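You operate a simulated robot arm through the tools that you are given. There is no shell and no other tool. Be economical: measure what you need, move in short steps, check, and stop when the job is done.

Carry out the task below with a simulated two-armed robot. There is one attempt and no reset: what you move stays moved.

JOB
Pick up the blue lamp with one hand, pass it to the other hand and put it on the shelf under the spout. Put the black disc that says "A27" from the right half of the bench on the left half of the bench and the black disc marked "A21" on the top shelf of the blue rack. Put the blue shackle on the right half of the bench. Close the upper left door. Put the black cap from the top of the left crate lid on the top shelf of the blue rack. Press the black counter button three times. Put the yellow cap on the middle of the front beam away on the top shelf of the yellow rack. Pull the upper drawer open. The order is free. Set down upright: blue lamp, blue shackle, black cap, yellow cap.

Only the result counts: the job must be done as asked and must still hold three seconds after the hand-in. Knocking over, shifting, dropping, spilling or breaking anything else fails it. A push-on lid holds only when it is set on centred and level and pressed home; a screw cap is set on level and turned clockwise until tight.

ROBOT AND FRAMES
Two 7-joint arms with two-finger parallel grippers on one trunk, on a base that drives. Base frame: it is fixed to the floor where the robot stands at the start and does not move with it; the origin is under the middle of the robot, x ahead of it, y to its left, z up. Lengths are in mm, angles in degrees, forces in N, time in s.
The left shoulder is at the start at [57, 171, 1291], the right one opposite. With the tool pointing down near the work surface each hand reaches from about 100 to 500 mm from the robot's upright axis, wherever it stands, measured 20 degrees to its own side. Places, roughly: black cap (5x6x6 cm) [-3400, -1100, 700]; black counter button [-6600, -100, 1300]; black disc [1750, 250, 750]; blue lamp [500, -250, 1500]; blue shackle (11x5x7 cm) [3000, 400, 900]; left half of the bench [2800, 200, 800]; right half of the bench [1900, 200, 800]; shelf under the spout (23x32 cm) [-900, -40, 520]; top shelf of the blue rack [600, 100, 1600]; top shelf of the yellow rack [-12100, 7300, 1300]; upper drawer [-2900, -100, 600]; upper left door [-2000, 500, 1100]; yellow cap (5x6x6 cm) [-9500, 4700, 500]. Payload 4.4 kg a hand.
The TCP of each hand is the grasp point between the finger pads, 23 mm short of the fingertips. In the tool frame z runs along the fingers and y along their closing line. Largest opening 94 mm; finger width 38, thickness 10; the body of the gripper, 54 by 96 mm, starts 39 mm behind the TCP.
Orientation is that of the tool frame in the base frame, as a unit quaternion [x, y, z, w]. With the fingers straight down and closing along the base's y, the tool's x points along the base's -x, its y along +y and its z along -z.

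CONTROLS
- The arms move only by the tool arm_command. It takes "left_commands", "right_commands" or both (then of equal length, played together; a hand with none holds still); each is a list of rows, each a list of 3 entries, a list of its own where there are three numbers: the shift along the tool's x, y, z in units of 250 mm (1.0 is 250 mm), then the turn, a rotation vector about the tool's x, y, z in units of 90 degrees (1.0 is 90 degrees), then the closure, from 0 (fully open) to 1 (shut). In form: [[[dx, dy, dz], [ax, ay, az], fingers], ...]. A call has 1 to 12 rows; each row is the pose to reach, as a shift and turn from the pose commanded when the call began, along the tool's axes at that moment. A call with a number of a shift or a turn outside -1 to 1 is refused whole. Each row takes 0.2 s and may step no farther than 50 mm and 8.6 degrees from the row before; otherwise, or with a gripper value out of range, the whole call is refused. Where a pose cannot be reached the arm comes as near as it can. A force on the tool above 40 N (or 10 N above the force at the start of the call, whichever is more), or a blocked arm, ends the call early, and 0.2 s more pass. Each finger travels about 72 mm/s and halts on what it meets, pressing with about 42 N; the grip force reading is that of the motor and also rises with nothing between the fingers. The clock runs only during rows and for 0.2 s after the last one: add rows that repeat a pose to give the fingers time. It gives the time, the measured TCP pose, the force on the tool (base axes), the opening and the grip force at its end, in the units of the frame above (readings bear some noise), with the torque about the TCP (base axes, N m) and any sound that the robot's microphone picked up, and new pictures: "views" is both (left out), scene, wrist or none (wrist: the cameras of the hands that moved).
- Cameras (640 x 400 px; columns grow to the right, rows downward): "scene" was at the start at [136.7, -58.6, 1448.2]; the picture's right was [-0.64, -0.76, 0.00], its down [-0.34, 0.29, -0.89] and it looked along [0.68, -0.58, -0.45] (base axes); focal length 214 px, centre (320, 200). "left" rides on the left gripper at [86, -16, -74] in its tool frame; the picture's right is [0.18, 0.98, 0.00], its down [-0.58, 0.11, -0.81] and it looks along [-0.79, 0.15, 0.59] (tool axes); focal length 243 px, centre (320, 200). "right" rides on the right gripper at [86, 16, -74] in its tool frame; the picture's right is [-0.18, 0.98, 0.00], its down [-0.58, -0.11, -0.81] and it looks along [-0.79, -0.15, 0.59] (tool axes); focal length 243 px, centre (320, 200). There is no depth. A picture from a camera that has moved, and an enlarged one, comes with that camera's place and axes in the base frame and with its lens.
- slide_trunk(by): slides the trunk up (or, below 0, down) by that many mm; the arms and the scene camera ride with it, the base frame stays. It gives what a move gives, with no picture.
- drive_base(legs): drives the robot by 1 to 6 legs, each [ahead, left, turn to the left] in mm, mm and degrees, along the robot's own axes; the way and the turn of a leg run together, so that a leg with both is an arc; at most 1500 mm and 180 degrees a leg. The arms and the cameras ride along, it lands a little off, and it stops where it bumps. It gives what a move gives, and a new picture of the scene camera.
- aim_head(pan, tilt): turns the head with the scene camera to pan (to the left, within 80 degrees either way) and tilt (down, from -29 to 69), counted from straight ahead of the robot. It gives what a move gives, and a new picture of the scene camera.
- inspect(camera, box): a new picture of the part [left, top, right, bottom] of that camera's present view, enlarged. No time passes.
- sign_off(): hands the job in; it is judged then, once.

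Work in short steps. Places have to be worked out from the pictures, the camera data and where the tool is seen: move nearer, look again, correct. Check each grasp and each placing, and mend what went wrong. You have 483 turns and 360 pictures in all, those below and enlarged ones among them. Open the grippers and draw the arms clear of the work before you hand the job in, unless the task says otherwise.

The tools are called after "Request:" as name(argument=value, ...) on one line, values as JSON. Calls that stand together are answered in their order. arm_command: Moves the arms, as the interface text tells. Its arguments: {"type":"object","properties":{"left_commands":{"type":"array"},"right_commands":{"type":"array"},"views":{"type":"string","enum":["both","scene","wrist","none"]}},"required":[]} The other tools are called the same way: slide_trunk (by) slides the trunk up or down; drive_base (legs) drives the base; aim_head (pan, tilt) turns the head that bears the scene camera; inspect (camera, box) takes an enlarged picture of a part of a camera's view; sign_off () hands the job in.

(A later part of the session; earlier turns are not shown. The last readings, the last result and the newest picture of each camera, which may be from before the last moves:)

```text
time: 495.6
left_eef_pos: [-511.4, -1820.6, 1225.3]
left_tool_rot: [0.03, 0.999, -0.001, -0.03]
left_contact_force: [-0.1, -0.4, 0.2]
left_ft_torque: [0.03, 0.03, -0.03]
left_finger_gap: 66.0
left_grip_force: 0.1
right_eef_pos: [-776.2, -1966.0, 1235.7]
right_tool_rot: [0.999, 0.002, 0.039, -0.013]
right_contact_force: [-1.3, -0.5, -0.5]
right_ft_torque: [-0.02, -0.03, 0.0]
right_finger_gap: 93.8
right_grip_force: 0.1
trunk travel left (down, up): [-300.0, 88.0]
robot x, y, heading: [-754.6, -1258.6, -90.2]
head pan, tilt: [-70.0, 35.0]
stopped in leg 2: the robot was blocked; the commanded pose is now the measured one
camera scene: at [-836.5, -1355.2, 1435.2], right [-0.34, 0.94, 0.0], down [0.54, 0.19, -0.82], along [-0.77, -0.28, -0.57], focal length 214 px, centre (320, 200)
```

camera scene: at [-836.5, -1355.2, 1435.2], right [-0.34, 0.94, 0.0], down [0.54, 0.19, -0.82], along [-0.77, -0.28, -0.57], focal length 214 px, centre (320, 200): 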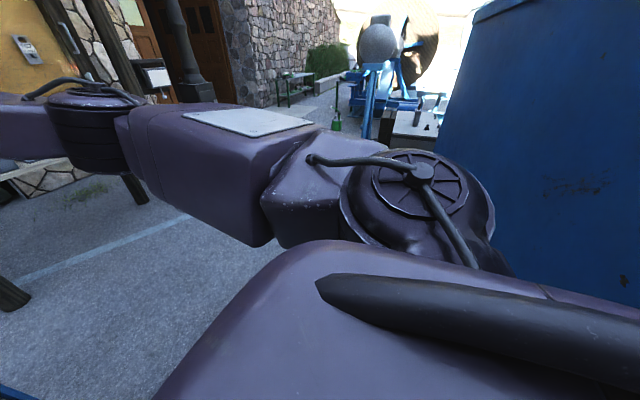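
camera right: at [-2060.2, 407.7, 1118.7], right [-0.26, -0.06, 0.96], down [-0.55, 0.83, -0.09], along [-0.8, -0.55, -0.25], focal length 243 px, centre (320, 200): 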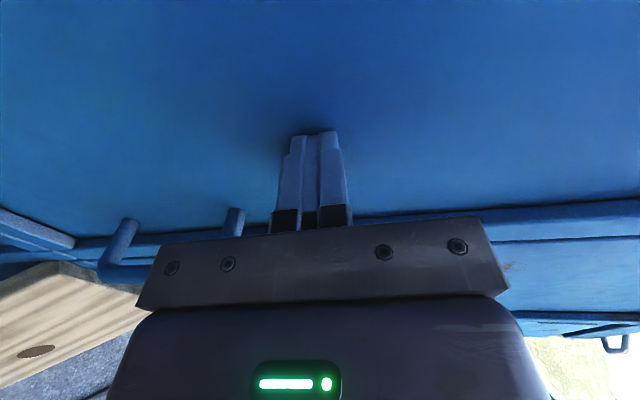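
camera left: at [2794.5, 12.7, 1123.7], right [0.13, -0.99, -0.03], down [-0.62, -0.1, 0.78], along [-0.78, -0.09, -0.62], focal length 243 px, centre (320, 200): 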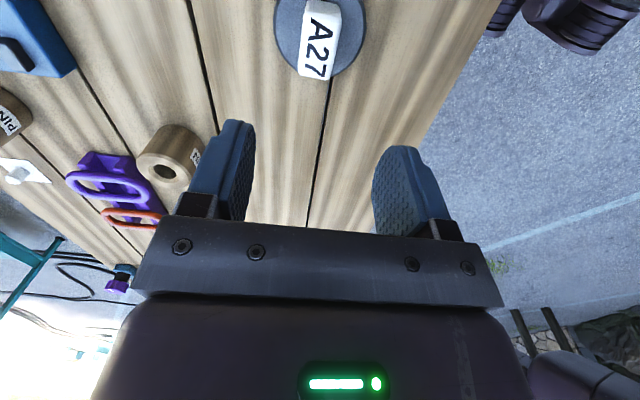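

I align diagonally: heading −65, crab right along the line between both corners.

Request:
drive_base(legs=[[-20, 20, 0], [-120, 134, 0], [0, 0, 25], [0, -300, 0], [0, -450, 0]])

```text
time: 500.3
left_eef_pos: [-223.6, -1570.4, 1225.3]
left_tool_rot: [-0.175, 0.984, -0.005, -0.03]
left_contact_force: [-0.6, -0.1, 0.0]
left_ft_torque: [0.04, 0.03, 0.0]
left_finger_gap: 65.7
left_grip_force: 0.0
right_eef_pos: [-406.8, -1810.2, 1237.3]
right_tool_rot: [0.977, 0.207, 0.036, -0.021]
right_contact_force: [-0.7, -1.0, 0.0]
right_ft_torque: [-0.03, 0.02, -0.04]
right_finger_gap: 93.8
right_grip_force: 0.0
trunk travel left (down, up): [-300.0, 88.0]
robot x, y, heading: [-668.9, -1151.9, -66.6]
head pan, tilt: [-70.0, 35.0]
stopped in leg 4: the robot was blocked; the commanded pose is now the measured one
camera scene: at [-707.8, -1275.9, 1435.2], right [-0.69, 0.73, 0.0], down [0.42, 0.4, -0.82], along [-0.59, -0.56, -0.57], focal length 214 px, centre (320, 200)
```

scene: 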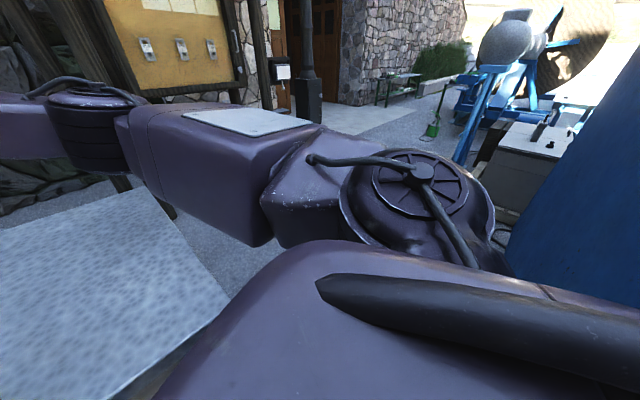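

Base needs the lengthwise orientation. I bring the right arm further inward, then go lengthwise at heading −155 between the two corners.

Request:
arm_command(right_commands=[[[0.1, 0, 0], [0, 0, 0], 0], [[0.22, 0, 0], [0, 0, 0], 0], [[0.34, -0.03, 0], [0, 0, 0], 0], [[0.46, -0.06, 0], [0, 0, 0], 0], [[0.58, -0.1, 0], [0, 0, 0], 0]], left_commands=[[[-0.12, 0, 0], [0, 0, 0], 0.3], [[-0.24, 0, 0], [0, 0, 0], 0.3], [[-0.36, 0, 0], [0, 0, 0], 0.3], [[-0.45, 0.03, 0], [0, 0, 0], 0.3], [[-0.45, 0.06, 0], [0, 0, 0], 0.3]], views="none")

Request:
drive_base(legs=[[10, 60, 0], [30, 162, 0], [0, 0, -88.4]])

Request:
aim_head(pan=-45, tilt=25)

```text
time: 501.5
left_eef_pos: [-122.0, -1513.9, 1219.6]
left_tool_rot: [-0.177, 0.984, -0.007, -0.03]
left_contact_force: [0.0, 0.3, 0.0]
left_ft_torque: [0.0, -0.02, 0.01]
left_finger_gap: 66.0
left_grip_force: 0.1
right_eef_pos: [-282.1, -1726.1, 1248.9]
right_tool_rot: [0.977, 0.208, 0.036, -0.02]
right_contact_force: [-0.4, 0.4, -0.7]
right_ft_torque: [0.0, 0.02, 0.02]
right_finger_gap: 94.0
right_grip_force: 0.0
trunk travel left (down, up): [-300.0, 88.0]
robot x, y, heading: [-673.8, -1155.2, -66.4]
head pan, tilt: [-70.0, 35.0]
```

```text
time: 508.1
left_eef_pos: [-780.0, -1666.6, 1219.1]
left_tool_rot: [0.548, 0.836, 0.014, -0.026]
left_contact_force: [-1.0, -0.3, -0.4]
left_ft_torque: [0.0, 0.02, 0.01]
left_finger_gap: 65.9
left_grip_force: 0.1
right_eef_pos: [-999.8, -1516.4, 1248.1]
right_tool_rot: [0.853, -0.521, 0.04, 0.01]
right_contact_force: [0.5, 0.0, 0.5]
right_ft_torque: [-0.03, -0.05, 0.0]
right_finger_gap: 94.0
right_grip_force: 0.1
trunk travel left (down, up): [-300.0, 88.0]
robot x, y, heading: [-446.9, -1097.4, -153.4]
head pan, tilt: [-70.0, 35.0]
camera scene: at [-570.2, -1067.9, 1435.3], right [0.69, 0.73, 0.0], down [0.42, -0.39, -0.82], along [-0.6, 0.56, -0.57], focal length 214 px, centre (320, 200)
```

scene: 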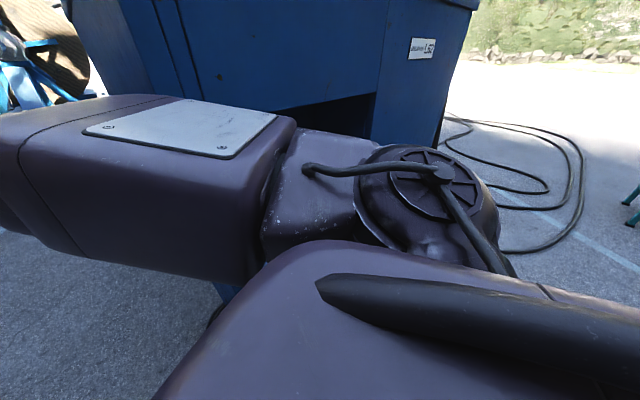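

```text
time: 509.0
left_eef_pos: [-780.1, -1667.1, 1221.6]
left_tool_rot: [0.549, 0.835, 0.016, -0.026]
left_contact_force: [-0.2, 0.6, -1.0]
left_ft_torque: [-0.01, -0.01, 0.01]
left_finger_gap: 65.8
left_grip_force: 0.1
right_eef_pos: [-998.8, -1517.7, 1249.4]
right_tool_rot: [0.852, -0.521, 0.041, 0.01]
right_contact_force: [0.1, 0.0, -0.7]
right_ft_torque: [0.02, 0.02, 0.01]
right_finger_gap: 93.9
right_grip_force: 0.0
trunk travel left (down, up): [-300.0, 88.0]
robot x, y, heading: [-446.9, -1098.0, -153.3]
head pan, tilt: [-45.0, 25.0]
camera scene: at [-593.4, -1099.4, 1451.1], right [0.32, 0.95, 0.0], down [0.4, -0.13, -0.91], along [-0.86, 0.29, -0.42], focal length 214 px, centre (320, 200)
```

scene: 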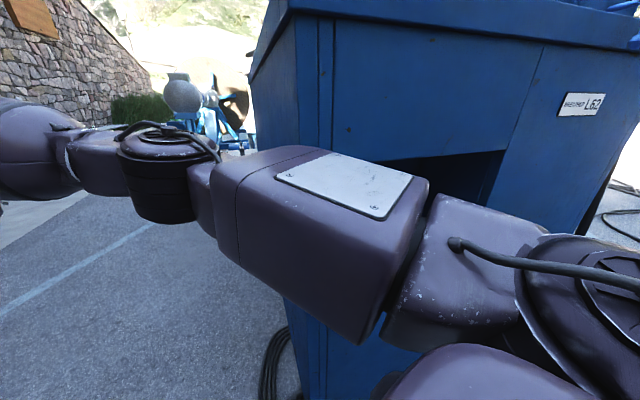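

The arm is now tucked well inside. Drive lengthwise.

Request:
drive_base(legs=[[0, 0, -1.6], [750, 0, 0]])

```text
time: 513.5
left_eef_pos: [-1463.6, -1991.5, 1220.1]
left_tool_rot: [0.551, 0.834, 0.016, -0.025]
left_contact_force: [-1.0, -0.1, -0.2]
left_ft_torque: [0.01, -0.01, 0.04]
left_finger_gap: 65.5
left_grip_force: 0.1
right_eef_pos: [-1681.8, -1841.3, 1247.3]
right_tool_rot: [0.851, -0.523, 0.041, 0.011]
right_contact_force: [-0.8, -0.3, 0.0]
right_ft_torque: [0.02, 0.01, -0.01]
right_finger_gap: 94.1
right_grip_force: 0.0
trunk travel left (down, up): [-300.0, 88.0]
robot x, y, heading: [-1127.5, -1425.7, -153.7]
head pan, tilt: [-45.0, 25.0]
camera scene: at [-1273.8, -1425.1, 1451.1], right [0.32, 0.95, 0.0], down [0.4, -0.14, -0.91], along [-0.86, 0.29, -0.42], focal length 214 px, centre (320, 200)
```

scene: 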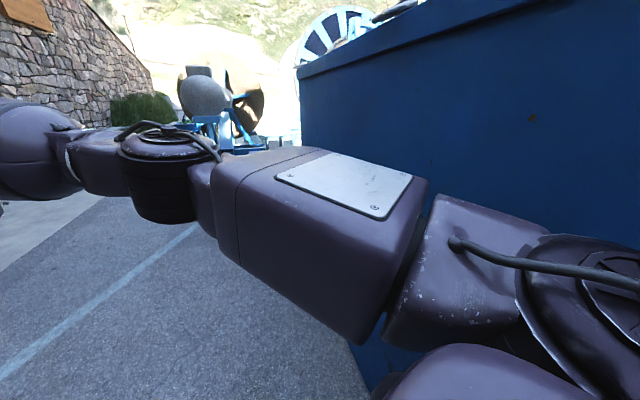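

Through. Go on: 250 ahead, turn to 180, and drive along −x.

Request:
drive_base(legs=[[350, 0, 0], [0, 0, -26], [900, 0, 0]])

Request:
aim_head(pan=-10, tilt=20)

```text
time: 521.3
left_eef_pos: [-2884.0, -1915.7, 1219.2]
left_tool_rot: [0.733, 0.68, 0.02, -0.021]
left_contact_force: [-0.6, -0.1, 0.1]
left_ft_torque: [-0.02, -0.02, -0.01]
left_finger_gap: 66.0
left_grip_force: 0.1
right_eef_pos: [-3009.5, -1681.0, 1247.7]
right_tool_rot: [-0.703, 0.71, -0.037, -0.02]
right_contact_force: [-0.1, -0.4, -0.4]
right_ft_torque: [-0.01, -0.06, 0.01]
right_finger_gap: 93.8
right_grip_force: 0.0
trunk travel left (down, up): [-300.0, 88.0]
robot x, y, heading: [-2328.7, -1568.6, 178.9]
head pan, tilt: [-45.0, 25.0]
camera scene: at [-2455.2, -1499.2, 1451.1], right [0.72, 0.69, 0.0], down [0.29, -0.3, -0.91], along [-0.63, 0.65, -0.42], focal length 214 px, centre (320, 200)
```

scene: 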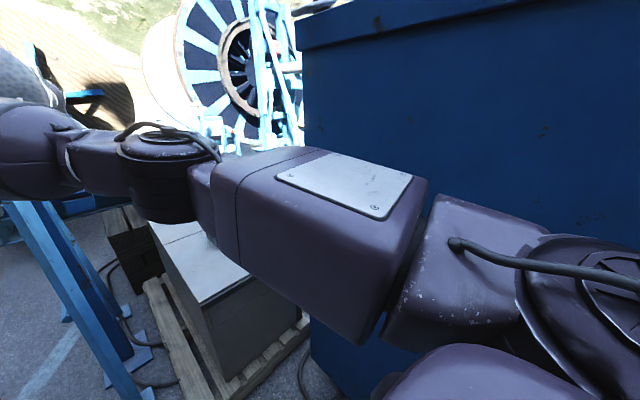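

```text
time: 522.3
left_eef_pos: [-2884.5, -1915.1, 1219.4]
left_tool_rot: [0.733, 0.679, 0.02, -0.021]
left_contact_force: [-0.2, -0.2, -0.2]
left_ft_torque: [-0.03, 0.03, 0.02]
left_finger_gap: 66.0
left_grip_force: 0.1
right_eef_pos: [-3008.3, -1680.9, 1248.8]
right_tool_rot: [-0.703, 0.71, -0.037, -0.02]
right_contact_force: [-0.3, 0.7, -0.3]
right_ft_torque: [0.02, 0.0, 0.0]
right_finger_gap: 94.1
right_grip_force: 0.0
trunk travel left (down, up): [-300.0, 88.0]
robot x, y, heading: [-2325.6, -1567.0, 178.9]
head pan, tilt: [-10.0, 20.0]
camera scene: at [-2482.4, -1547.6, 1459.2], right [0.2, 0.98, 0.0], down [0.34, -0.07, -0.94], along [-0.92, 0.18, -0.34], focal length 214 px, centre (320, 200)
```

scene: 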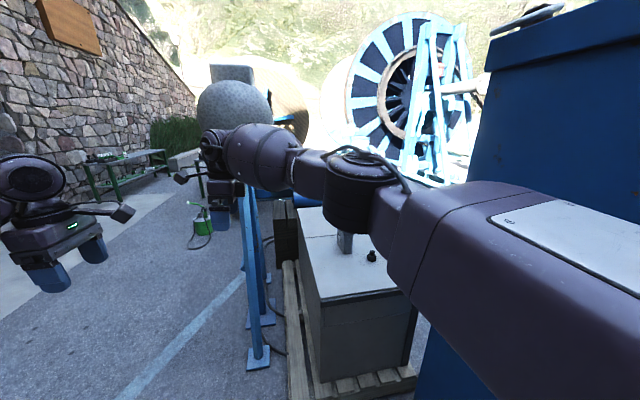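

The black cap is on the crate's near lid at about (−3471, −1041). I approach to around (−2870, −1330), heading 158.

Request:
drive_base(legs=[[520, -240, -20]])

Request:
aim_head(pan=-5, tilt=40)

```text
time: 524.9
left_eef_pos: [-3312.6, -1531.0, 1220.3]
left_tool_rot: [0.819, 0.573, 0.026, -0.025]
left_contact_force: [-0.2, -0.7, 0.0]
left_ft_torque: [0.04, 0.02, 0.0]
left_finger_gap: 65.5
left_grip_force: 0.1
right_eef_pos: [-3365.1, -1289.6, 1254.6]
right_tool_rot: [-0.61, 0.791, -0.027, -0.023]
right_contact_force: [-0.5, 0.9, -0.6]
right_ft_torque: [-0.03, -0.05, 0.03]
right_finger_gap: 94.1
right_grip_force: 0.1
trunk travel left (down, up): [-300.0, 88.0]
robot x, y, heading: [-2680.7, -1332.3, 163.3]
head pan, tilt: [-10.0, 20.0]
stopped in leg 1: the robot was blocked; the commanded pose is now the measured one
camera scene: at [-2825.5, -1288.5, 1460.9], right [0.45, 0.89, 0.01], down [0.3, -0.14, -0.94], along [-0.84, 0.43, -0.33], focal length 214 px, centre (320, 200)
```

scene: 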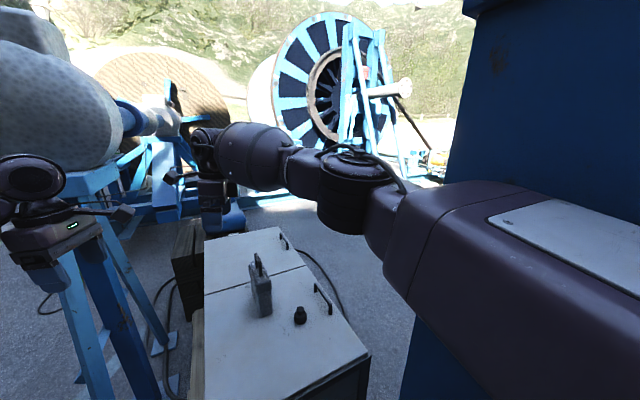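

```text
time: 525.7
left_eef_pos: [-3313.4, -1529.7, 1220.1]
left_tool_rot: [0.82, 0.571, 0.026, -0.024]
left_contact_force: [0.7, -0.3, -0.3]
left_ft_torque: [0.02, -0.02, 0.01]
left_finger_gap: 65.6
left_grip_force: 0.0
right_eef_pos: [-3365.0, -1288.1, 1254.0]
right_tool_rot: [-0.609, 0.793, -0.026, -0.022]
right_contact_force: [0.6, 0.1, 0.6]
right_ft_torque: [-0.02, 0.0, -0.02]
right_finger_gap: 94.2
right_grip_force: 0.0
trunk travel left (down, up): [-300.0, 88.0]
robot x, y, heading: [-2687.2, -1335.1, 163.0]
head pan, tilt: [-5.0, 40.0]
camera scene: at [-2822.4, -1299.6, 1429.1], right [0.38, 0.93, 0.01], down [0.59, -0.23, -0.77], along [-0.71, 0.3, -0.64], focal length 214 px, centre (320, 200)
```

scene: 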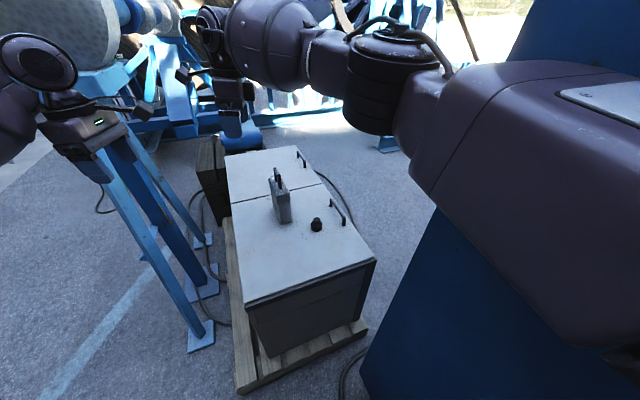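

Probably the right upper arm touched the machine's side. Shift left 60 and go ahead 170.

Request:
drive_base(legs=[[0, 70, 0], [200, 0, 0]])

Request:
aim_head(pan=0, tilt=45)

```text
time: 527.9
left_eef_pos: [-3417.4, -1561.8, 1220.2]
left_tool_rot: [0.813, 0.582, 0.025, -0.019]
left_contact_force: [0.0, -0.2, -0.3]
left_ft_torque: [0.01, 0.08, -0.03]
left_finger_gap: 65.9
left_grip_force: 0.1
right_eef_pos: [-3475.2, -1315.8, 1248.7]
right_tool_rot: [-0.616, 0.787, -0.034, -0.024]
right_contact_force: [0.5, -0.1, 0.2]
right_ft_torque: [0.03, 0.07, 0.0]
right_finger_gap: 94.1
right_grip_force: 0.0
trunk travel left (down, up): [-300.0, 88.0]
robot x, y, heading: [-2790.9, -1361.0, 164.2]
head pan, tilt: [-5.0, 40.0]
stopped in leg 2: the robot was blocked; the commanded pose is now the measured one
camera scene: at [-2931.9, -1315.4, 1428.3], right [0.35, 0.94, 0.0], down [0.6, -0.23, -0.77], along [-0.72, 0.27, -0.64], focal length 214 px, centre (320, 200)
```

scene: 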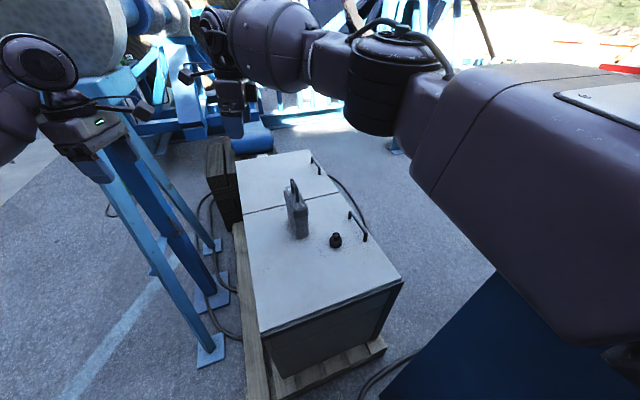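

```text
time: 528.6
left_eef_pos: [-3420.8, -1559.6, 1217.1]
left_tool_rot: [0.812, 0.582, 0.025, -0.018]
left_contact_force: [0.2, 0.1, -0.1]
left_ft_torque: [-0.01, -0.02, 0.03]
left_finger_gap: 65.6
left_grip_force: 0.2
right_eef_pos: [-3478.7, -1316.7, 1245.5]
right_tool_rot: [-0.615, 0.787, -0.035, -0.023]
right_contact_force: [-1.0, -0.5, -0.7]
right_ft_torque: [0.01, -0.02, 0.05]
right_finger_gap: 93.9
right_grip_force: 0.1
trunk travel left (down, up): [-300.0, 88.0]
robot x, y, heading: [-2797.1, -1362.6, 164.4]
head pan, tilt: [0.0, 45.0]
camera scene: at [-2934.9, -1322.8, 1420.4], right [0.27, 0.96, 0.0], down [0.68, -0.19, -0.71], along [-0.68, 0.19, -0.71], focal length 214 px, centre (320, 200)
```

scene: 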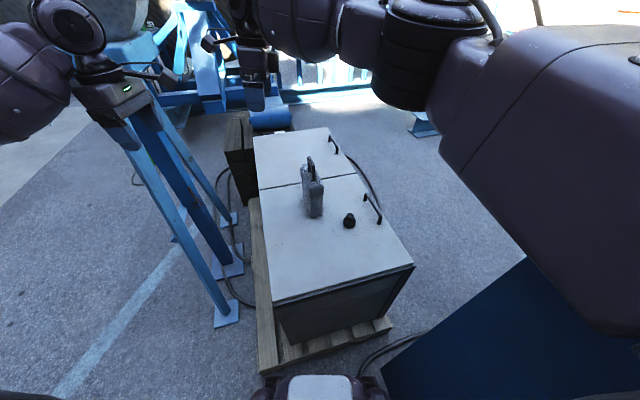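

Likely the left arm is touching the roller stand. I retract the left hand.

Request:
arm_command(left_commands=[[[0, 0.16, 0], [0, 0, 0], 0.3], [[0, 0.32, 0], [0, 0, 0], 0.3], [[0.05, 0.48, 0], [0, 0, 0], 0.3], [[0.1, 0.64, 0], [0, 0, 0], 0.3], [[0.15, 0.8, 0], [0, 0, 0], 0.3], [[0.2, 0.9, 0], [0, 0, 0], 0.3]], views="none")

Request:
drive_base(legs=[[110, 0, -4]])

```text
time: 530.0
left_eef_pos: [-3192.2, -1586.7, 1218.5]
left_tool_rot: [0.813, 0.581, 0.025, -0.018]
left_contact_force: [0.0, -0.3, -0.3]
left_ft_torque: [0.03, 0.02, 0.05]
left_finger_gap: 65.7
left_grip_force: 0.1
right_eef_pos: [-3478.9, -1315.4, 1247.4]
right_tool_rot: [-0.615, 0.787, -0.035, -0.023]
right_contact_force: [0.8, 0.4, -0.8]
right_ft_torque: [0.0, 0.0, -0.03]
right_finger_gap: 94.0
right_grip_force: 0.0
trunk travel left (down, up): [-300.0, 88.0]
robot x, y, heading: [-2796.1, -1362.4, 164.3]
head pan, tilt: [0.0, 45.0]
```

```text
time: 530.7
left_eef_pos: [-3192.4, -1587.1, 1221.0]
left_tool_rot: [0.812, 0.583, 0.025, -0.018]
left_contact_force: [-0.3, 0.5, -0.3]
left_ft_torque: [0.0, -0.01, -0.02]
left_finger_gap: 65.7
left_grip_force: 0.1
right_eef_pos: [-3478.1, -1317.1, 1246.5]
right_tool_rot: [-0.617, 0.786, -0.036, -0.024]
right_contact_force: [-1.5, -0.5, -0.2]
right_ft_torque: [0.01, -0.01, 0.01]
right_finger_gap: 94.1
right_grip_force: 0.1
trunk travel left (down, up): [-300.0, 88.0]
robot x, y, heading: [-2790.4, -1364.6, 164.6]
head pan, tilt: [0.0, 45.0]
stopped in leg 1: the robot was blocked; the commanded pose is now the measured one
camera scene: at [-2934.5, -1322.3, 1420.5], right [0.27, 0.96, 0.0], down [0.68, -0.19, -0.71], along [-0.68, 0.19, -0.71], focal length 214 px, centre (320, 200)
```

scene: 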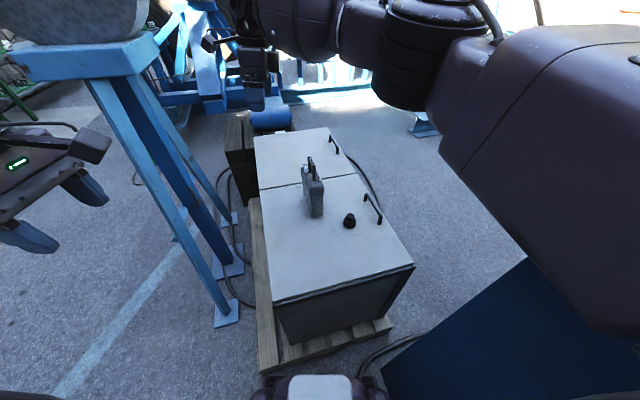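

The right upper arm is probably against the machine side. Shift left 90 and go ahead.

Request:
drive_base(legs=[[-10, 90, 0], [130, 0, 0]])

```text
time: 532.3
left_eef_pos: [-3202.3, -1674.8, 1220.9]
left_tool_rot: [0.812, 0.583, 0.024, -0.018]
left_contact_force: [0.4, 0.0, -0.1]
left_ft_torque: [0.0, 0.02, 0.03]
left_finger_gap: 65.9
left_grip_force: 0.1
right_eef_pos: [-3489.7, -1404.2, 1246.7]
right_tool_rot: [-0.617, 0.786, -0.036, -0.023]
right_contact_force: [1.0, 0.3, 0.4]
right_ft_torque: [-0.03, 0.03, 0.0]
right_finger_gap: 94.2
right_grip_force: 0.0
trunk travel left (down, up): [-300.0, 88.0]
robot x, y, heading: [-2804.0, -1448.8, 164.5]
head pan, tilt: [0.0, 45.0]
stopped in leg 2: the robot was blocked; the commanded pose is now the measured one
camera scene: at [-2945.0, -1410.5, 1420.6], right [0.27, 0.96, 0.0], down [0.68, -0.19, -0.71], along [-0.68, 0.19, -0.71], focal length 214 px, centre (320, 200)
```

scene: 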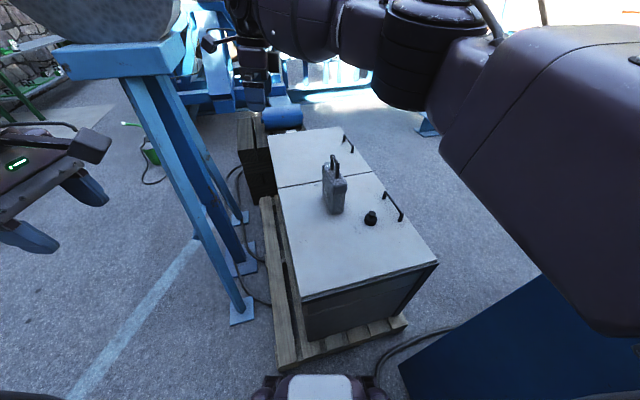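

The base front meets the pallet here, so I use the torso lean. I back off a little, turn to face the cap, lower the trunk 200 and look.

Request:
drive_base(legs=[[-25, -50, -12]])

Request:
slide_trunk(by=-150)

Request:
aim_head(pan=0, tilt=45)

Request:
inspect(camera="scene", box=[240, 130, 440, 260])

```text
time: 533.5
left_eef_pos: [-3200.0, -1547.9, 1219.5]
left_tool_rot: [0.868, 0.495, 0.025, -0.014]
left_contact_force: [-0.3, -0.1, 0.1]
left_ft_torque: [-0.06, 0.0, -0.01]
left_finger_gap: 65.7
left_grip_force: 0.1
right_eef_pos: [-3426.0, -1224.1, 1247.2]
right_tool_rot: [-0.531, 0.846, -0.035, -0.027]
right_contact_force: [-0.6, 0.4, 0.0]
right_ft_torque: [-0.06, 0.0, 0.0]
right_finger_gap: 94.1
right_grip_force: 0.1
trunk travel left (down, up): [-300.0, 88.0]
robot x, y, heading: [-2762.1, -1413.8, 152.7]
head pan, tilt: [0.0, 45.0]
camera scene: at [-2893.7, -1342.3, 1420.3], right [0.46, 0.89, 0.0], down [0.63, -0.33, -0.71], along [-0.63, 0.32, -0.71], focal length 214 px, centre (320, 200)
```

scene: 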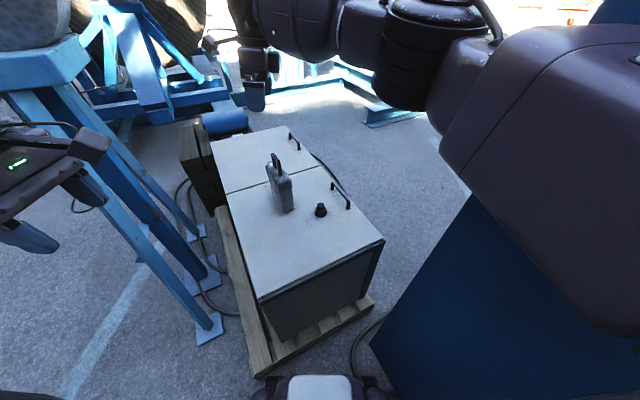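

```text
time: 535.2
left_eef_pos: [-3224.3, -1596.0, 1005.8]
left_tool_rot: [0.861, 0.492, 0.101, 0.079]
left_contact_force: [-0.1, -0.4, 0.6]
left_ft_torque: [0.01, 0.03, 0.03]
left_finger_gap: 65.7
left_grip_force: 0.1
right_eef_pos: [-3411.2, -1298.3, 1117.3]
right_tool_rot: [-0.536, 0.844, -0.011, -0.024]
right_contact_force: [-0.2, 0.4, -0.4]
right_ft_torque: [0.0, 0.05, 0.02]
right_finger_gap: 94.1
right_grip_force: 0.0
trunk travel left (down, up): [-150.0, 238.0]
robot x, y, heading: [-2766.7, -1446.4, 152.4]
head pan, tilt: [0.0, 45.0]
```

```text
time: 535.9
left_eef_pos: [-3223.8, -1594.8, 1005.1]
left_tool_rot: [0.86, 0.493, 0.101, 0.079]
left_contact_force: [0.3, -0.1, 0.2]
left_ft_torque: [0.01, 0.02, 0.01]
left_finger_gap: 66.0
left_grip_force: 0.1
right_eef_pos: [-3412.3, -1300.0, 1116.3]
right_tool_rot: [-0.537, 0.843, -0.011, -0.024]
right_contact_force: [-0.3, 0.3, -0.2]
right_ft_torque: [0.0, 0.0, 0.01]
right_finger_gap: 94.1
right_grip_force: 0.1
trunk travel left (down, up): [-150.0, 238.0]
robot x, y, heading: [-2763.1, -1446.8, 152.6]
head pan, tilt: [0.0, 45.0]
camera scene: at [-2978.9, -1365.4, 1264.3], right [0.46, 0.89, 0.02], down [0.62, -0.3, -0.73], along [-0.64, 0.35, -0.69], focal length 214 px, centre (320, 200)
```

scene: 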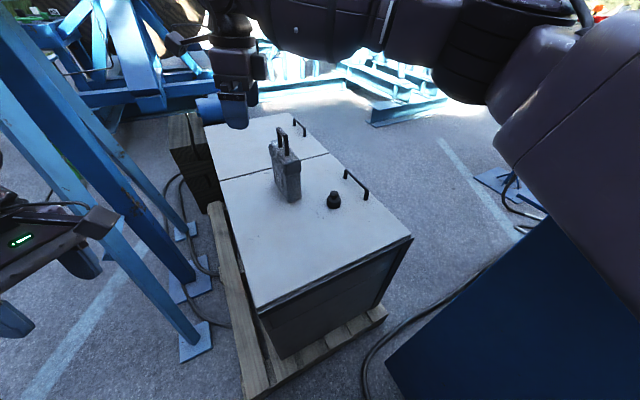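

```text
3.08 times, centred on (340, 195) of scene
camera zoom: at [-2978.9, -1365.4, 1264.3], right [0.46, 0.89, 0.02], down [0.62, -0.3, -0.73], along [-0.64, 0.35, -0.69], focal length 660 px, centre (258, 215)
```

zoom: 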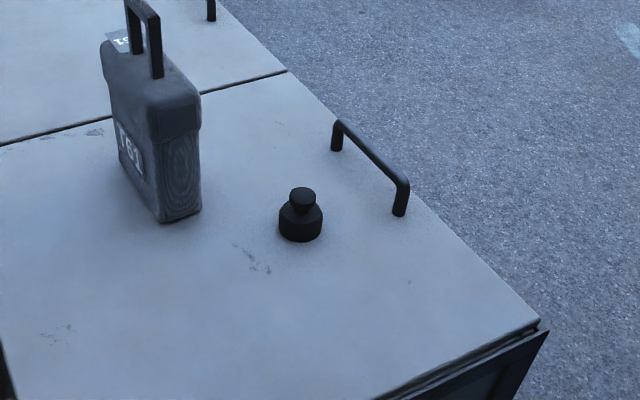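

I shift a bit left away from the machine, raise the right hand, lower the trunk fully, then look.

Request:
drive_base(legs=[[0, 50, 0]])

Request:
arm_command(right_commands=[[[0, 0, -0.16], [0, 0, 0], 0], [[-0.1, 0, -0.32], [0, 0, 0], 0], [[-0.2, 0, -0.48], [0, 0, 0], 0], [[-0.3, 0, -0.64], [0, 0, 0], 0]], views="none")

Request:
slide_trunk(by=-140)

Request:
aim_head(pan=0, tilt=45)

```text
time: 536.6
left_eef_pos: [-3222.9, -1594.3, 1005.7]
left_tool_rot: [0.859, 0.494, 0.1, 0.083]
left_contact_force: [0.2, -0.5, -0.7]
left_ft_torque: [-0.01, 0.02, 0.01]
left_finger_gap: 65.7
left_grip_force: 0.0
right_eef_pos: [-3409.9, -1304.5, 1117.9]
right_tool_rot: [-0.543, 0.839, -0.008, -0.026]
right_contact_force: [-0.4, 1.3, -1.0]
right_ft_torque: [-0.01, -0.01, 0.0]
right_finger_gap: 93.9
right_grip_force: 0.0
trunk travel left (down, up): [-150.0, 238.0]
robot x, y, heading: [-2762.2, -1452.7, 152.9]
head pan, tilt: [0.0, 45.0]
stopped in leg 1: the robot was blocked; the commanded pose is now the measured one
camera scene: at [-2977.8, -1361.2, 1263.0], right [0.46, 0.89, 0.02], down [0.62, -0.31, -0.72], along [-0.64, 0.34, -0.69], focal length 214 px, centre (320, 200)
```

scene: 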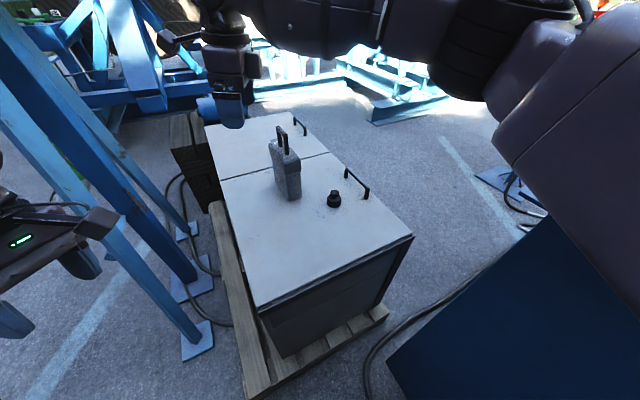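

```text
time: 537.8
left_eef_pos: [-3238.5, -1620.6, 998.7]
left_tool_rot: [0.854, 0.502, 0.107, 0.088]
left_contact_force: [-0.1, -1.1, -0.6]
left_ft_torque: [0.0, -0.04, 0.02]
left_finger_gap: 65.9
left_grip_force: 0.2
right_eef_pos: [-3402.7, -1269.9, 1253.0]
right_tool_rot: [-0.56, 0.828, -0.023, -0.013]
right_contact_force: [-0.7, 1.3, -0.9]
right_ft_torque: [-0.1, -0.02, 0.02]
right_finger_gap: 93.8
right_grip_force: 0.0
trunk travel left (down, up): [-150.0, 238.0]
robot x, y, heading: [-2769.9, -1474.9, 153.8]
head pan, tilt: [0.0, 45.0]
stopped in row 4 (right hand): the arm was blocked; the commanded pose is now the measured one
```

```text
time: 539.5
left_eef_pos: [-3245.6, -1622.1, 764.2]
left_tool_rot: [0.803, 0.475, 0.233, 0.273]
left_contact_force: [-0.3, 0.7, -0.5]
left_ft_torque: [0.04, -0.01, 0.02]
left_finger_gap: 65.7
left_grip_force: 0.0
right_eef_pos: [-3402.6, -1281.8, 1116.1]
right_tool_rot: [-0.563, 0.826, -0.016, -0.01]
right_contact_force: [0.3, 0.1, -0.5]
right_ft_torque: [0.03, 0.03, -0.02]
right_finger_gap: 94.1
right_grip_force: 0.1
trunk travel left (down, up): [-10.0, 378.0]
robot x, y, heading: [-2765.0, -1474.6, 153.7]
head pan, tilt: [0.0, 45.0]
```

```text
time: 540.1
left_eef_pos: [-3247.0, -1621.3, 765.3]
left_tool_rot: [0.803, 0.476, 0.232, 0.273]
left_contact_force: [-0.2, 0.8, 0.6]
left_ft_torque: [-0.01, 0.02, 0.0]
left_finger_gap: 65.9
left_grip_force: 0.2
right_eef_pos: [-3401.2, -1283.2, 1116.0]
right_tool_rot: [-0.563, 0.826, -0.015, -0.011]
right_contact_force: [1.2, 0.0, -0.4]
right_ft_torque: [0.02, 0.01, -0.04]
right_finger_gap: 94.1
right_grip_force: 0.1
trunk travel left (down, up): [-10.0, 378.0]
robot x, y, heading: [-2763.8, -1475.3, 153.9]
head pan, tilt: [0.0, 45.0]
camera scene: at [-3113.2, -1338.4, 1088.8], right [0.44, 0.9, 0.03], down [0.64, -0.29, -0.71], along [-0.63, 0.33, -0.7], focal length 214 px, centre (320, 200)
```

scene: 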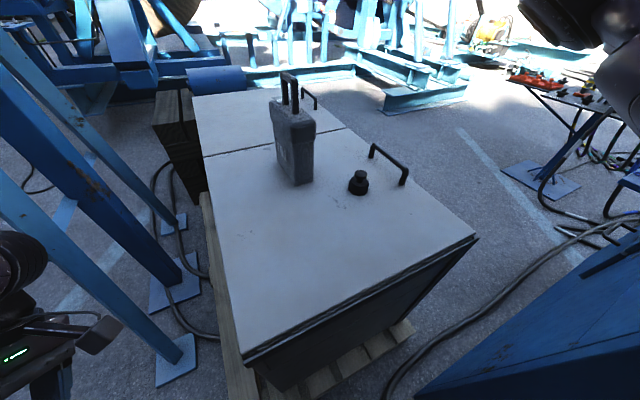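

The right arm is still leaning on the machine. I move left/back to free it.

Request:
drive_base(legs=[[-30, 100, 0]])

Request:
aim_head(pan=-60, tilt=20)

```text
time: 540.7
left_eef_pos: [-3242.6, -1625.1, 768.5]
left_tool_rot: [0.798, 0.484, 0.229, 0.276]
left_contact_force: [0.0, -0.3, -0.3]
left_ft_torque: [-0.03, 0.0, 0.0]
left_finger_gap: 65.6
left_grip_force: 0.0
right_eef_pos: [-3400.9, -1289.5, 1115.6]
right_tool_rot: [-0.572, 0.82, -0.018, -0.014]
right_contact_force: [0.8, 0.9, -0.1]
right_ft_torque: [-0.09, 0.07, -0.01]
right_finger_gap: 94.2
right_grip_force: 0.1
trunk travel left (down, up): [-10.0, 378.0]
robot x, y, heading: [-2765.7, -1483.2, 154.4]
head pan, tilt: [0.0, 45.0]
stopped in leg 1: the robot was blocked; the commanded pose is now the measured one
camera scene: at [-3112.1, -1335.3, 1087.8], right [0.43, 0.9, 0.02], down [0.64, -0.29, -0.71], along [-0.64, 0.32, -0.7], focal length 214 px, centre (320, 200)
```

scene: 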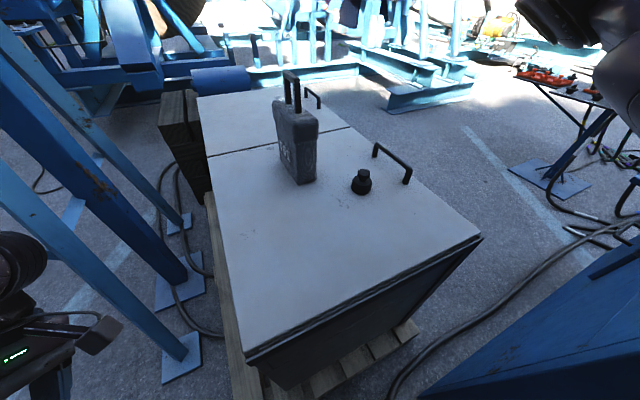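

```text
time: 542.0
left_eef_pos: [-3244.3, -1624.8, 767.6]
left_tool_rot: [0.799, 0.482, 0.232, 0.276]
left_contact_force: [0.2, 0.5, -0.5]
left_ft_torque: [0.0, -0.02, -0.01]
left_finger_gap: 65.8
left_grip_force: 0.0
right_eef_pos: [-3401.8, -1286.8, 1114.6]
right_tool_rot: [-0.571, 0.821, -0.02, -0.013]
right_contact_force: [-0.4, 0.4, 0.3]
right_ft_torque: [0.02, 0.0, 0.02]
right_finger_gap: 94.2
right_grip_force: 0.2
trunk travel left (down, up): [-10.0, 378.0]
robot x, y, heading: [-2768.9, -1481.5, 154.6]
head pan, tilt: [-60.0, 20.0]
camera scene: at [-3047.2, -1278.2, 1127.5], right [1.0, 0.08, 0.0], down [0.03, -0.32, -0.95], along [-0.07, 0.94, -0.32], focal length 214 px, centre (320, 200)
```

scene: 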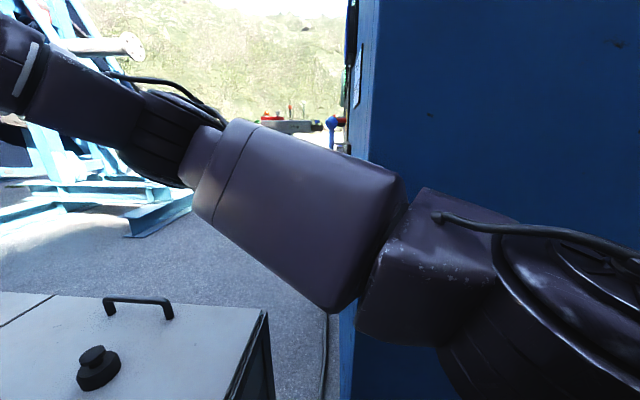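

The right upper arm touches the machine corner and the left arm probably the A-frame. First pull the right arm in (hand leftwards), then back out.

Request:
arm_command(right_commands=[[[0.12, 0, 0], [0, 0, 0], 0], [[0.26, 0, 0], [0, 0, 0], 0], [[0.4, 0, 0], [0, 0, 0], 0], [[0.54, 0, 0], [0, 0, 0], 0]], views="none")

Request:
drive_base(legs=[[-120, 0, 0]])

```text
time: 543.0
left_eef_pos: [-3243.3, -1606.7, 770.8]
left_tool_rot: [0.797, 0.484, 0.224, 0.284]
left_contact_force: [-1.1, -0.2, -0.2]
left_ft_torque: [-0.02, 0.0, 0.02]
left_finger_gap: 65.9
left_grip_force: 0.0
right_eef_pos: [-3448.0, -1384.4, 1121.0]
right_tool_rot: [-0.567, 0.823, -0.026, -0.02]
right_contact_force: [0.5, -0.2, -0.6]
right_ft_torque: [-0.02, -0.01, 0.0]
right_finger_gap: 94.3
right_grip_force: 0.1
trunk travel left (down, up): [-10.0, 378.0]
robot x, y, heading: [-2765.4, -1477.9, 154.3]
head pan, tilt: [-60.0, 20.0]
```

```text
time: 544.3
left_eef_pos: [-3137.7, -1659.1, 772.5]
left_tool_rot: [0.798, 0.482, 0.223, 0.285]
left_contact_force: [0.8, 0.1, 0.0]
left_ft_torque: [0.03, 0.04, -0.01]
left_finger_gap: 65.4
left_grip_force: 0.0
right_eef_pos: [-3339.2, -1433.9, 1122.5]
right_tool_rot: [-0.566, 0.824, -0.026, -0.021]
right_contact_force: [-0.1, 0.1, 0.0]
right_ft_torque: [0.0, 0.01, -0.01]
right_finger_gap: 93.9
right_grip_force: 0.1
trunk travel left (down, up): [-10.0, 378.0]
robot x, y, heading: [-2656.2, -1535.4, 154.2]
head pan, tilt: [-60.0, 20.0]
camera scene: at [-2936.0, -1306.1, 1124.3], right [1.0, 0.07, 0.0], down [0.02, -0.34, -0.94], along [-0.07, 0.94, -0.34], focal length 214 px, centre (320, 200)
```

scene: 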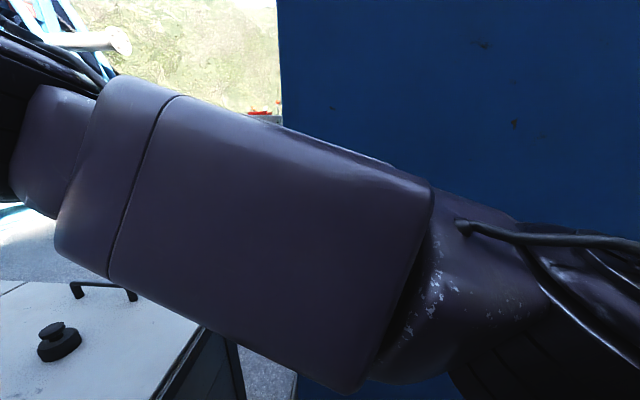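

Free now. I'll use the left hand instead, with the right hand raised out of the way. First right hand up, left hand up and straightened.

Request:
arm_command(right_commands=[[[0, 0, -0.14], [0, 0, 0], 0], [[0, 0, -0.28], [0, 0, 0], 0], [[0, 0, -0.42], [0, 0, 0], 0], [[0, 0, -0.56], [0, 0, 0], 0], [[0, 0, -0.7], [0, 0, 0], 0], [[0, 0, -0.8], [0, 0, 0], 0]], left_commands=[[[0.01, 0.08, -0.09], [0.08, 0, 0], 0.3], [[0.02, 0.16, -0.18], [0.16, 0, 0], 0.3], [[0.03, 0.24, -0.27], [0.24, 0, 0], 0.3], [[0.04, 0.32, -0.36], [0.32, 0, 0], 0.2], [[0.05, 0.4, -0.45], [0.4, 0, 0], 0.1], [[0.058, 0.48, -0.53], [0.47, 0, 0], 0]], views="none")

Request:
aim_head(pan=0, tilt=35)

```text
time: 545.7
left_eef_pos: [-3204.8, -1663.0, 991.4]
left_tool_rot: [0.847, 0.53, 0.041, -0.015]
left_contact_force: [0.4, -0.9, 0.4]
left_ft_torque: [0.02, 0.07, -0.02]
left_finger_gap: 94.0
left_grip_force: 0.1
left hand out of reach, approached as far as the arm can: row 1, 2, 3, 4, 5, 6
right_eef_pos: [-3330.1, -1415.3, 1213.4]
right_tool_rot: [-0.566, 0.824, -0.027, -0.022]
right_contact_force: [-0.6, -0.7, 0.5]
right_ft_torque: [0.04, -0.01, 0.0]
right_finger_gap: 94.2
right_grip_force: 0.1
right hand out of reach, approached as far as the arm can: row 3, 4, 5, 6
trunk travel left (down, up): [-10.0, 378.0]
robot x, y, heading: [-2661.2, -1529.6, 154.0]
head pan, tilt: [-60.0, 20.0]
```

```text
time: 547.0
left_eef_pos: [-3205.1, -1661.4, 990.9]
left_tool_rot: [0.847, 0.53, 0.04, -0.012]
left_contact_force: [-0.4, 0.6, 0.2]
left_ft_torque: [0.0, 0.0, 0.01]
left_finger_gap: 94.0
left_grip_force: 0.0
right_eef_pos: [-3330.2, -1414.1, 1214.4]
right_tool_rot: [-0.566, 0.824, -0.026, -0.022]
right_contact_force: [0.2, -0.4, -0.6]
right_ft_torque: [0.0, 0.0, 0.0]
right_finger_gap: 93.8
right_grip_force: 0.2
trunk travel left (down, up): [-10.0, 378.0]
robot x, y, heading: [-2655.9, -1530.6, 154.3]
head pan, tilt: [0.0, 35.0]
camera scene: at [-3009.3, -1360.1, 1100.2], right [0.44, 0.9, 0.0], down [0.52, -0.25, -0.82], along [-0.74, 0.36, -0.57], focal length 214 px, centre (320, 200)
```

scene: 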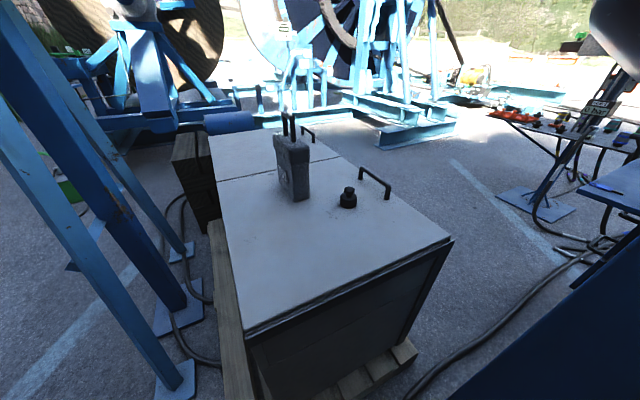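

Left hand is vertical at z≈990. Move it right/forward in front of the crate, keeping high.

Request:
arm_command(left_commands=[[[0.14, -0.06, -0.04], [0, 0, 0], 0], [[0.3, -0.12, -0.08], [0, 0, 0], 0], [[0.46, -0.18, -0.12], [0, 0, 0], 0], [[0.62, -0.24, -0.16], [0, 0, 0], 0], [[0.78, -0.3, -0.16], [0, 0, 0], 0], [[0.94, -0.36, -0.16], [0, 0, 0], 0], [[1.0, -0.5, -0.16], [0, 0, 0], 0]], views="both")

```text
time: 548.6
left_eef_pos: [-3205.0, -1383.3, 1047.5]
left_tool_rot: [0.847, 0.529, 0.035, -0.021]
left_contact_force: [-0.1, 0.5, 0.1]
left_ft_torque: [-0.02, -0.05, 0.01]
left_finger_gap: 93.7
left_grip_force: 0.0
right_eef_pos: [-3330.4, -1415.4, 1212.3]
right_tool_rot: [-0.566, 0.824, -0.028, -0.021]
right_contact_force: [-0.8, -0.6, 0.1]
right_ft_torque: [0.02, 0.04, -0.01]
right_finger_gap: 94.1
right_grip_force: 0.0
trunk travel left (down, up): [-10.0, 378.0]
robot x, y, heading: [-2660.8, -1533.5, 154.1]
head pan, tilt: [0.0, 35.0]
camera scene: at [-3010.6, -1359.9, 1099.4], right [0.44, 0.9, 0.0], down [0.52, -0.25, -0.82], along [-0.74, 0.36, -0.57], focal length 214 px, centre (320, 200)
camera left: at [-3185.2, -1304.3, 1129.1], right [0.96, -0.26, 0.02], down [-0.18, -0.63, 0.76], along [-0.19, -0.73, -0.65], focal length 243 px, centre (320, 200)
```

scene: 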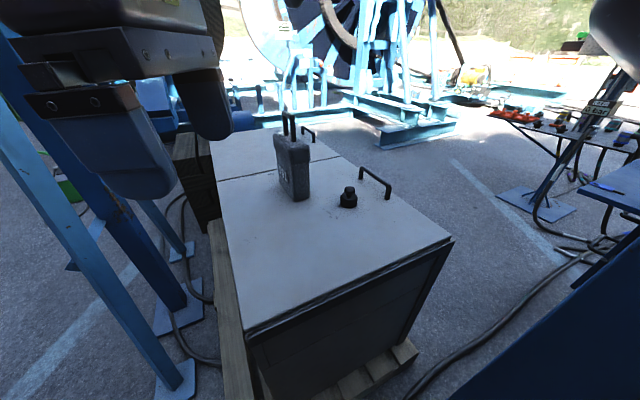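
left: 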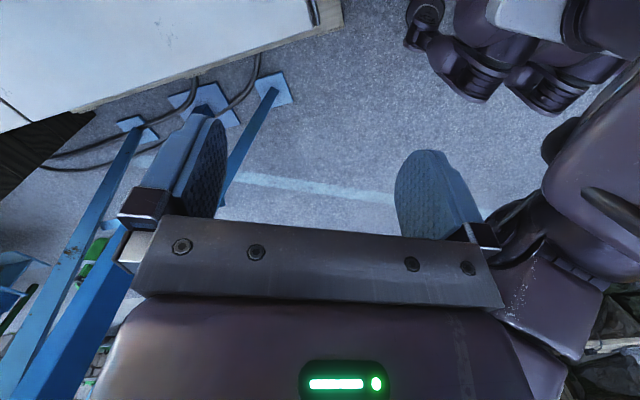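

Drive forward 130 mm with the arms like this.

Request:
drive_base(legs=[[130, 0, 0]])

```text
time: 550.0
left_eef_pos: [-3316.9, -1333.8, 1049.0]
left_tool_rot: [0.845, 0.534, 0.035, -0.021]
left_contact_force: [0.6, 0.2, -0.5]
left_ft_torque: [-0.01, 0.05, 0.01]
left_finger_gap: 94.0
left_grip_force: 0.0
right_eef_pos: [-3441.9, -1362.8, 1213.5]
right_tool_rot: [-0.568, 0.822, -0.028, -0.022]
right_contact_force: [0.4, 0.1, 1.3]
right_ft_torque: [-0.01, 0.0, -0.01]
right_finger_gap: 94.1
right_grip_force: 0.0
trunk travel left (down, up): [-10.0, 378.0]
robot x, y, heading: [-2772.2, -1472.7, 154.6]
head pan, tilt: [0.0, 35.0]
stopped in leg 1: the robot was blocked; the commanded pose is now the measured one
camera scene: at [-3121.4, -1306.6, 1100.5], right [0.43, 0.9, 0.0], down [0.52, -0.25, -0.82], along [-0.74, 0.35, -0.57], focal length 214 px, centre (320, 200)
```

scene: 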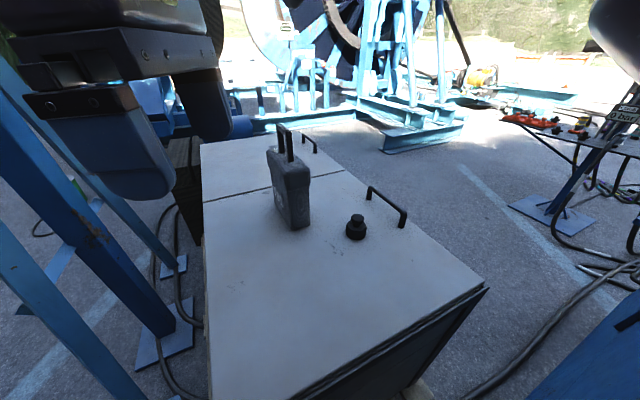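

Positioned. Lower the left hand to z≈900 and shift right 200, then forward.

Request:
arm_command(left_commands=[[[0.05, 0, 0.16], [0, 0, 0], 0], [[0.12, 0, 0.32], [0, 0, 0], 0], [[0.24, 0, 0.46], [0, 0, 0], 0], [[0.38, 0, 0.58], [0, 0, 0], 0], [[0.54, 0, 0.6], [0, 0, 0], 0], [[0.7, 0, 0.6], [0, 0, 0], 0], [[0.8, 0, 0.6], [0, 0, 0], 0]], views="none")

Request:
arm_command(left_commands=[[[0, -0.18, 0], [0, 0, 0], 0], [[0, -0.36, 0], [0, 0, 0], 0], [[0, -0.54, 0.04], [0, 0, 0], 0], [[0, -0.72, 0.1], [0, 0, 0], 0], [[0, -0.88, 0.16], [0, 0, 0], 0], [[0, -0.88, 0.16], [0, 0, 0], 0]], views="both")

```text
time: 551.6
left_eef_pos: [-3328.8, -1298.6, 940.8]
left_tool_rot: [0.845, 0.534, 0.035, -0.023]
left_contact_force: [-1.0, -0.2, -0.1]
left_ft_torque: [-0.02, 0.02, 0.02]
left_finger_gap: 93.9
left_grip_force: 0.1
left hand out of reach, approached as far as the arm can: row 2, 3, 4, 5, 6, 7
right_eef_pos: [-3442.1, -1363.2, 1213.0]
right_tool_rot: [-0.568, 0.822, -0.027, -0.021]
right_contact_force: [-0.5, 0.3, 1.0]
right_ft_torque: [0.02, 0.0, 0.03]
right_finger_gap: 94.0
right_grip_force: 0.0
trunk travel left (down, up): [-10.0, 378.0]
robot x, y, heading: [-2772.4, -1469.9, 154.4]
head pan, tilt: [0.0, 35.0]
```

```text
time: 553.0
left_eef_pos: [-3497.5, -1278.6, 934.4]
left_tool_rot: [0.844, 0.535, 0.035, -0.021]
left_contact_force: [-0.1, 0.4, -0.4]
left_ft_torque: [0.03, 0.0, 0.02]
left_finger_gap: 94.0
left_grip_force: 0.1
left hand out of reach, approached as far as the arm can: row 2, 3, 4, 5, 6
right_eef_pos: [-3443.3, -1363.3, 1212.5]
right_tool_rot: [-0.569, 0.822, -0.029, -0.021]
right_contact_force: [0.0, -0.9, 0.0]
right_ft_torque: [-0.02, -0.02, 0.01]
right_finger_gap: 94.0
right_grip_force: 0.0
trunk travel left (down, up): [-10.0, 378.0]
robot x, y, heading: [-2770.5, -1473.5, 154.6]
head pan, tilt: [0.0, 35.0]
camera scene: at [-3122.6, -1306.4, 1099.9], right [0.43, 0.9, 0.0], down [0.52, -0.25, -0.82], along [-0.74, 0.35, -0.57], focal length 214 px, centre (320, 200)
camera left: at [-3477.7, -1200.0, 1013.8], right [0.97, -0.25, 0.02], down [-0.18, -0.63, 0.76], along [-0.18, -0.73, -0.65], focal length 243 px, centre (320, 200)
```

scene: 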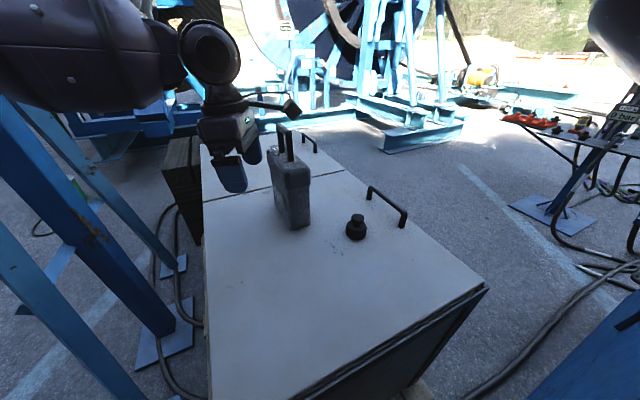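
left: 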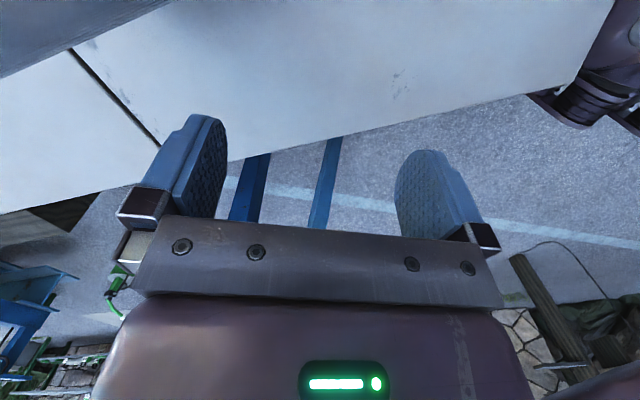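

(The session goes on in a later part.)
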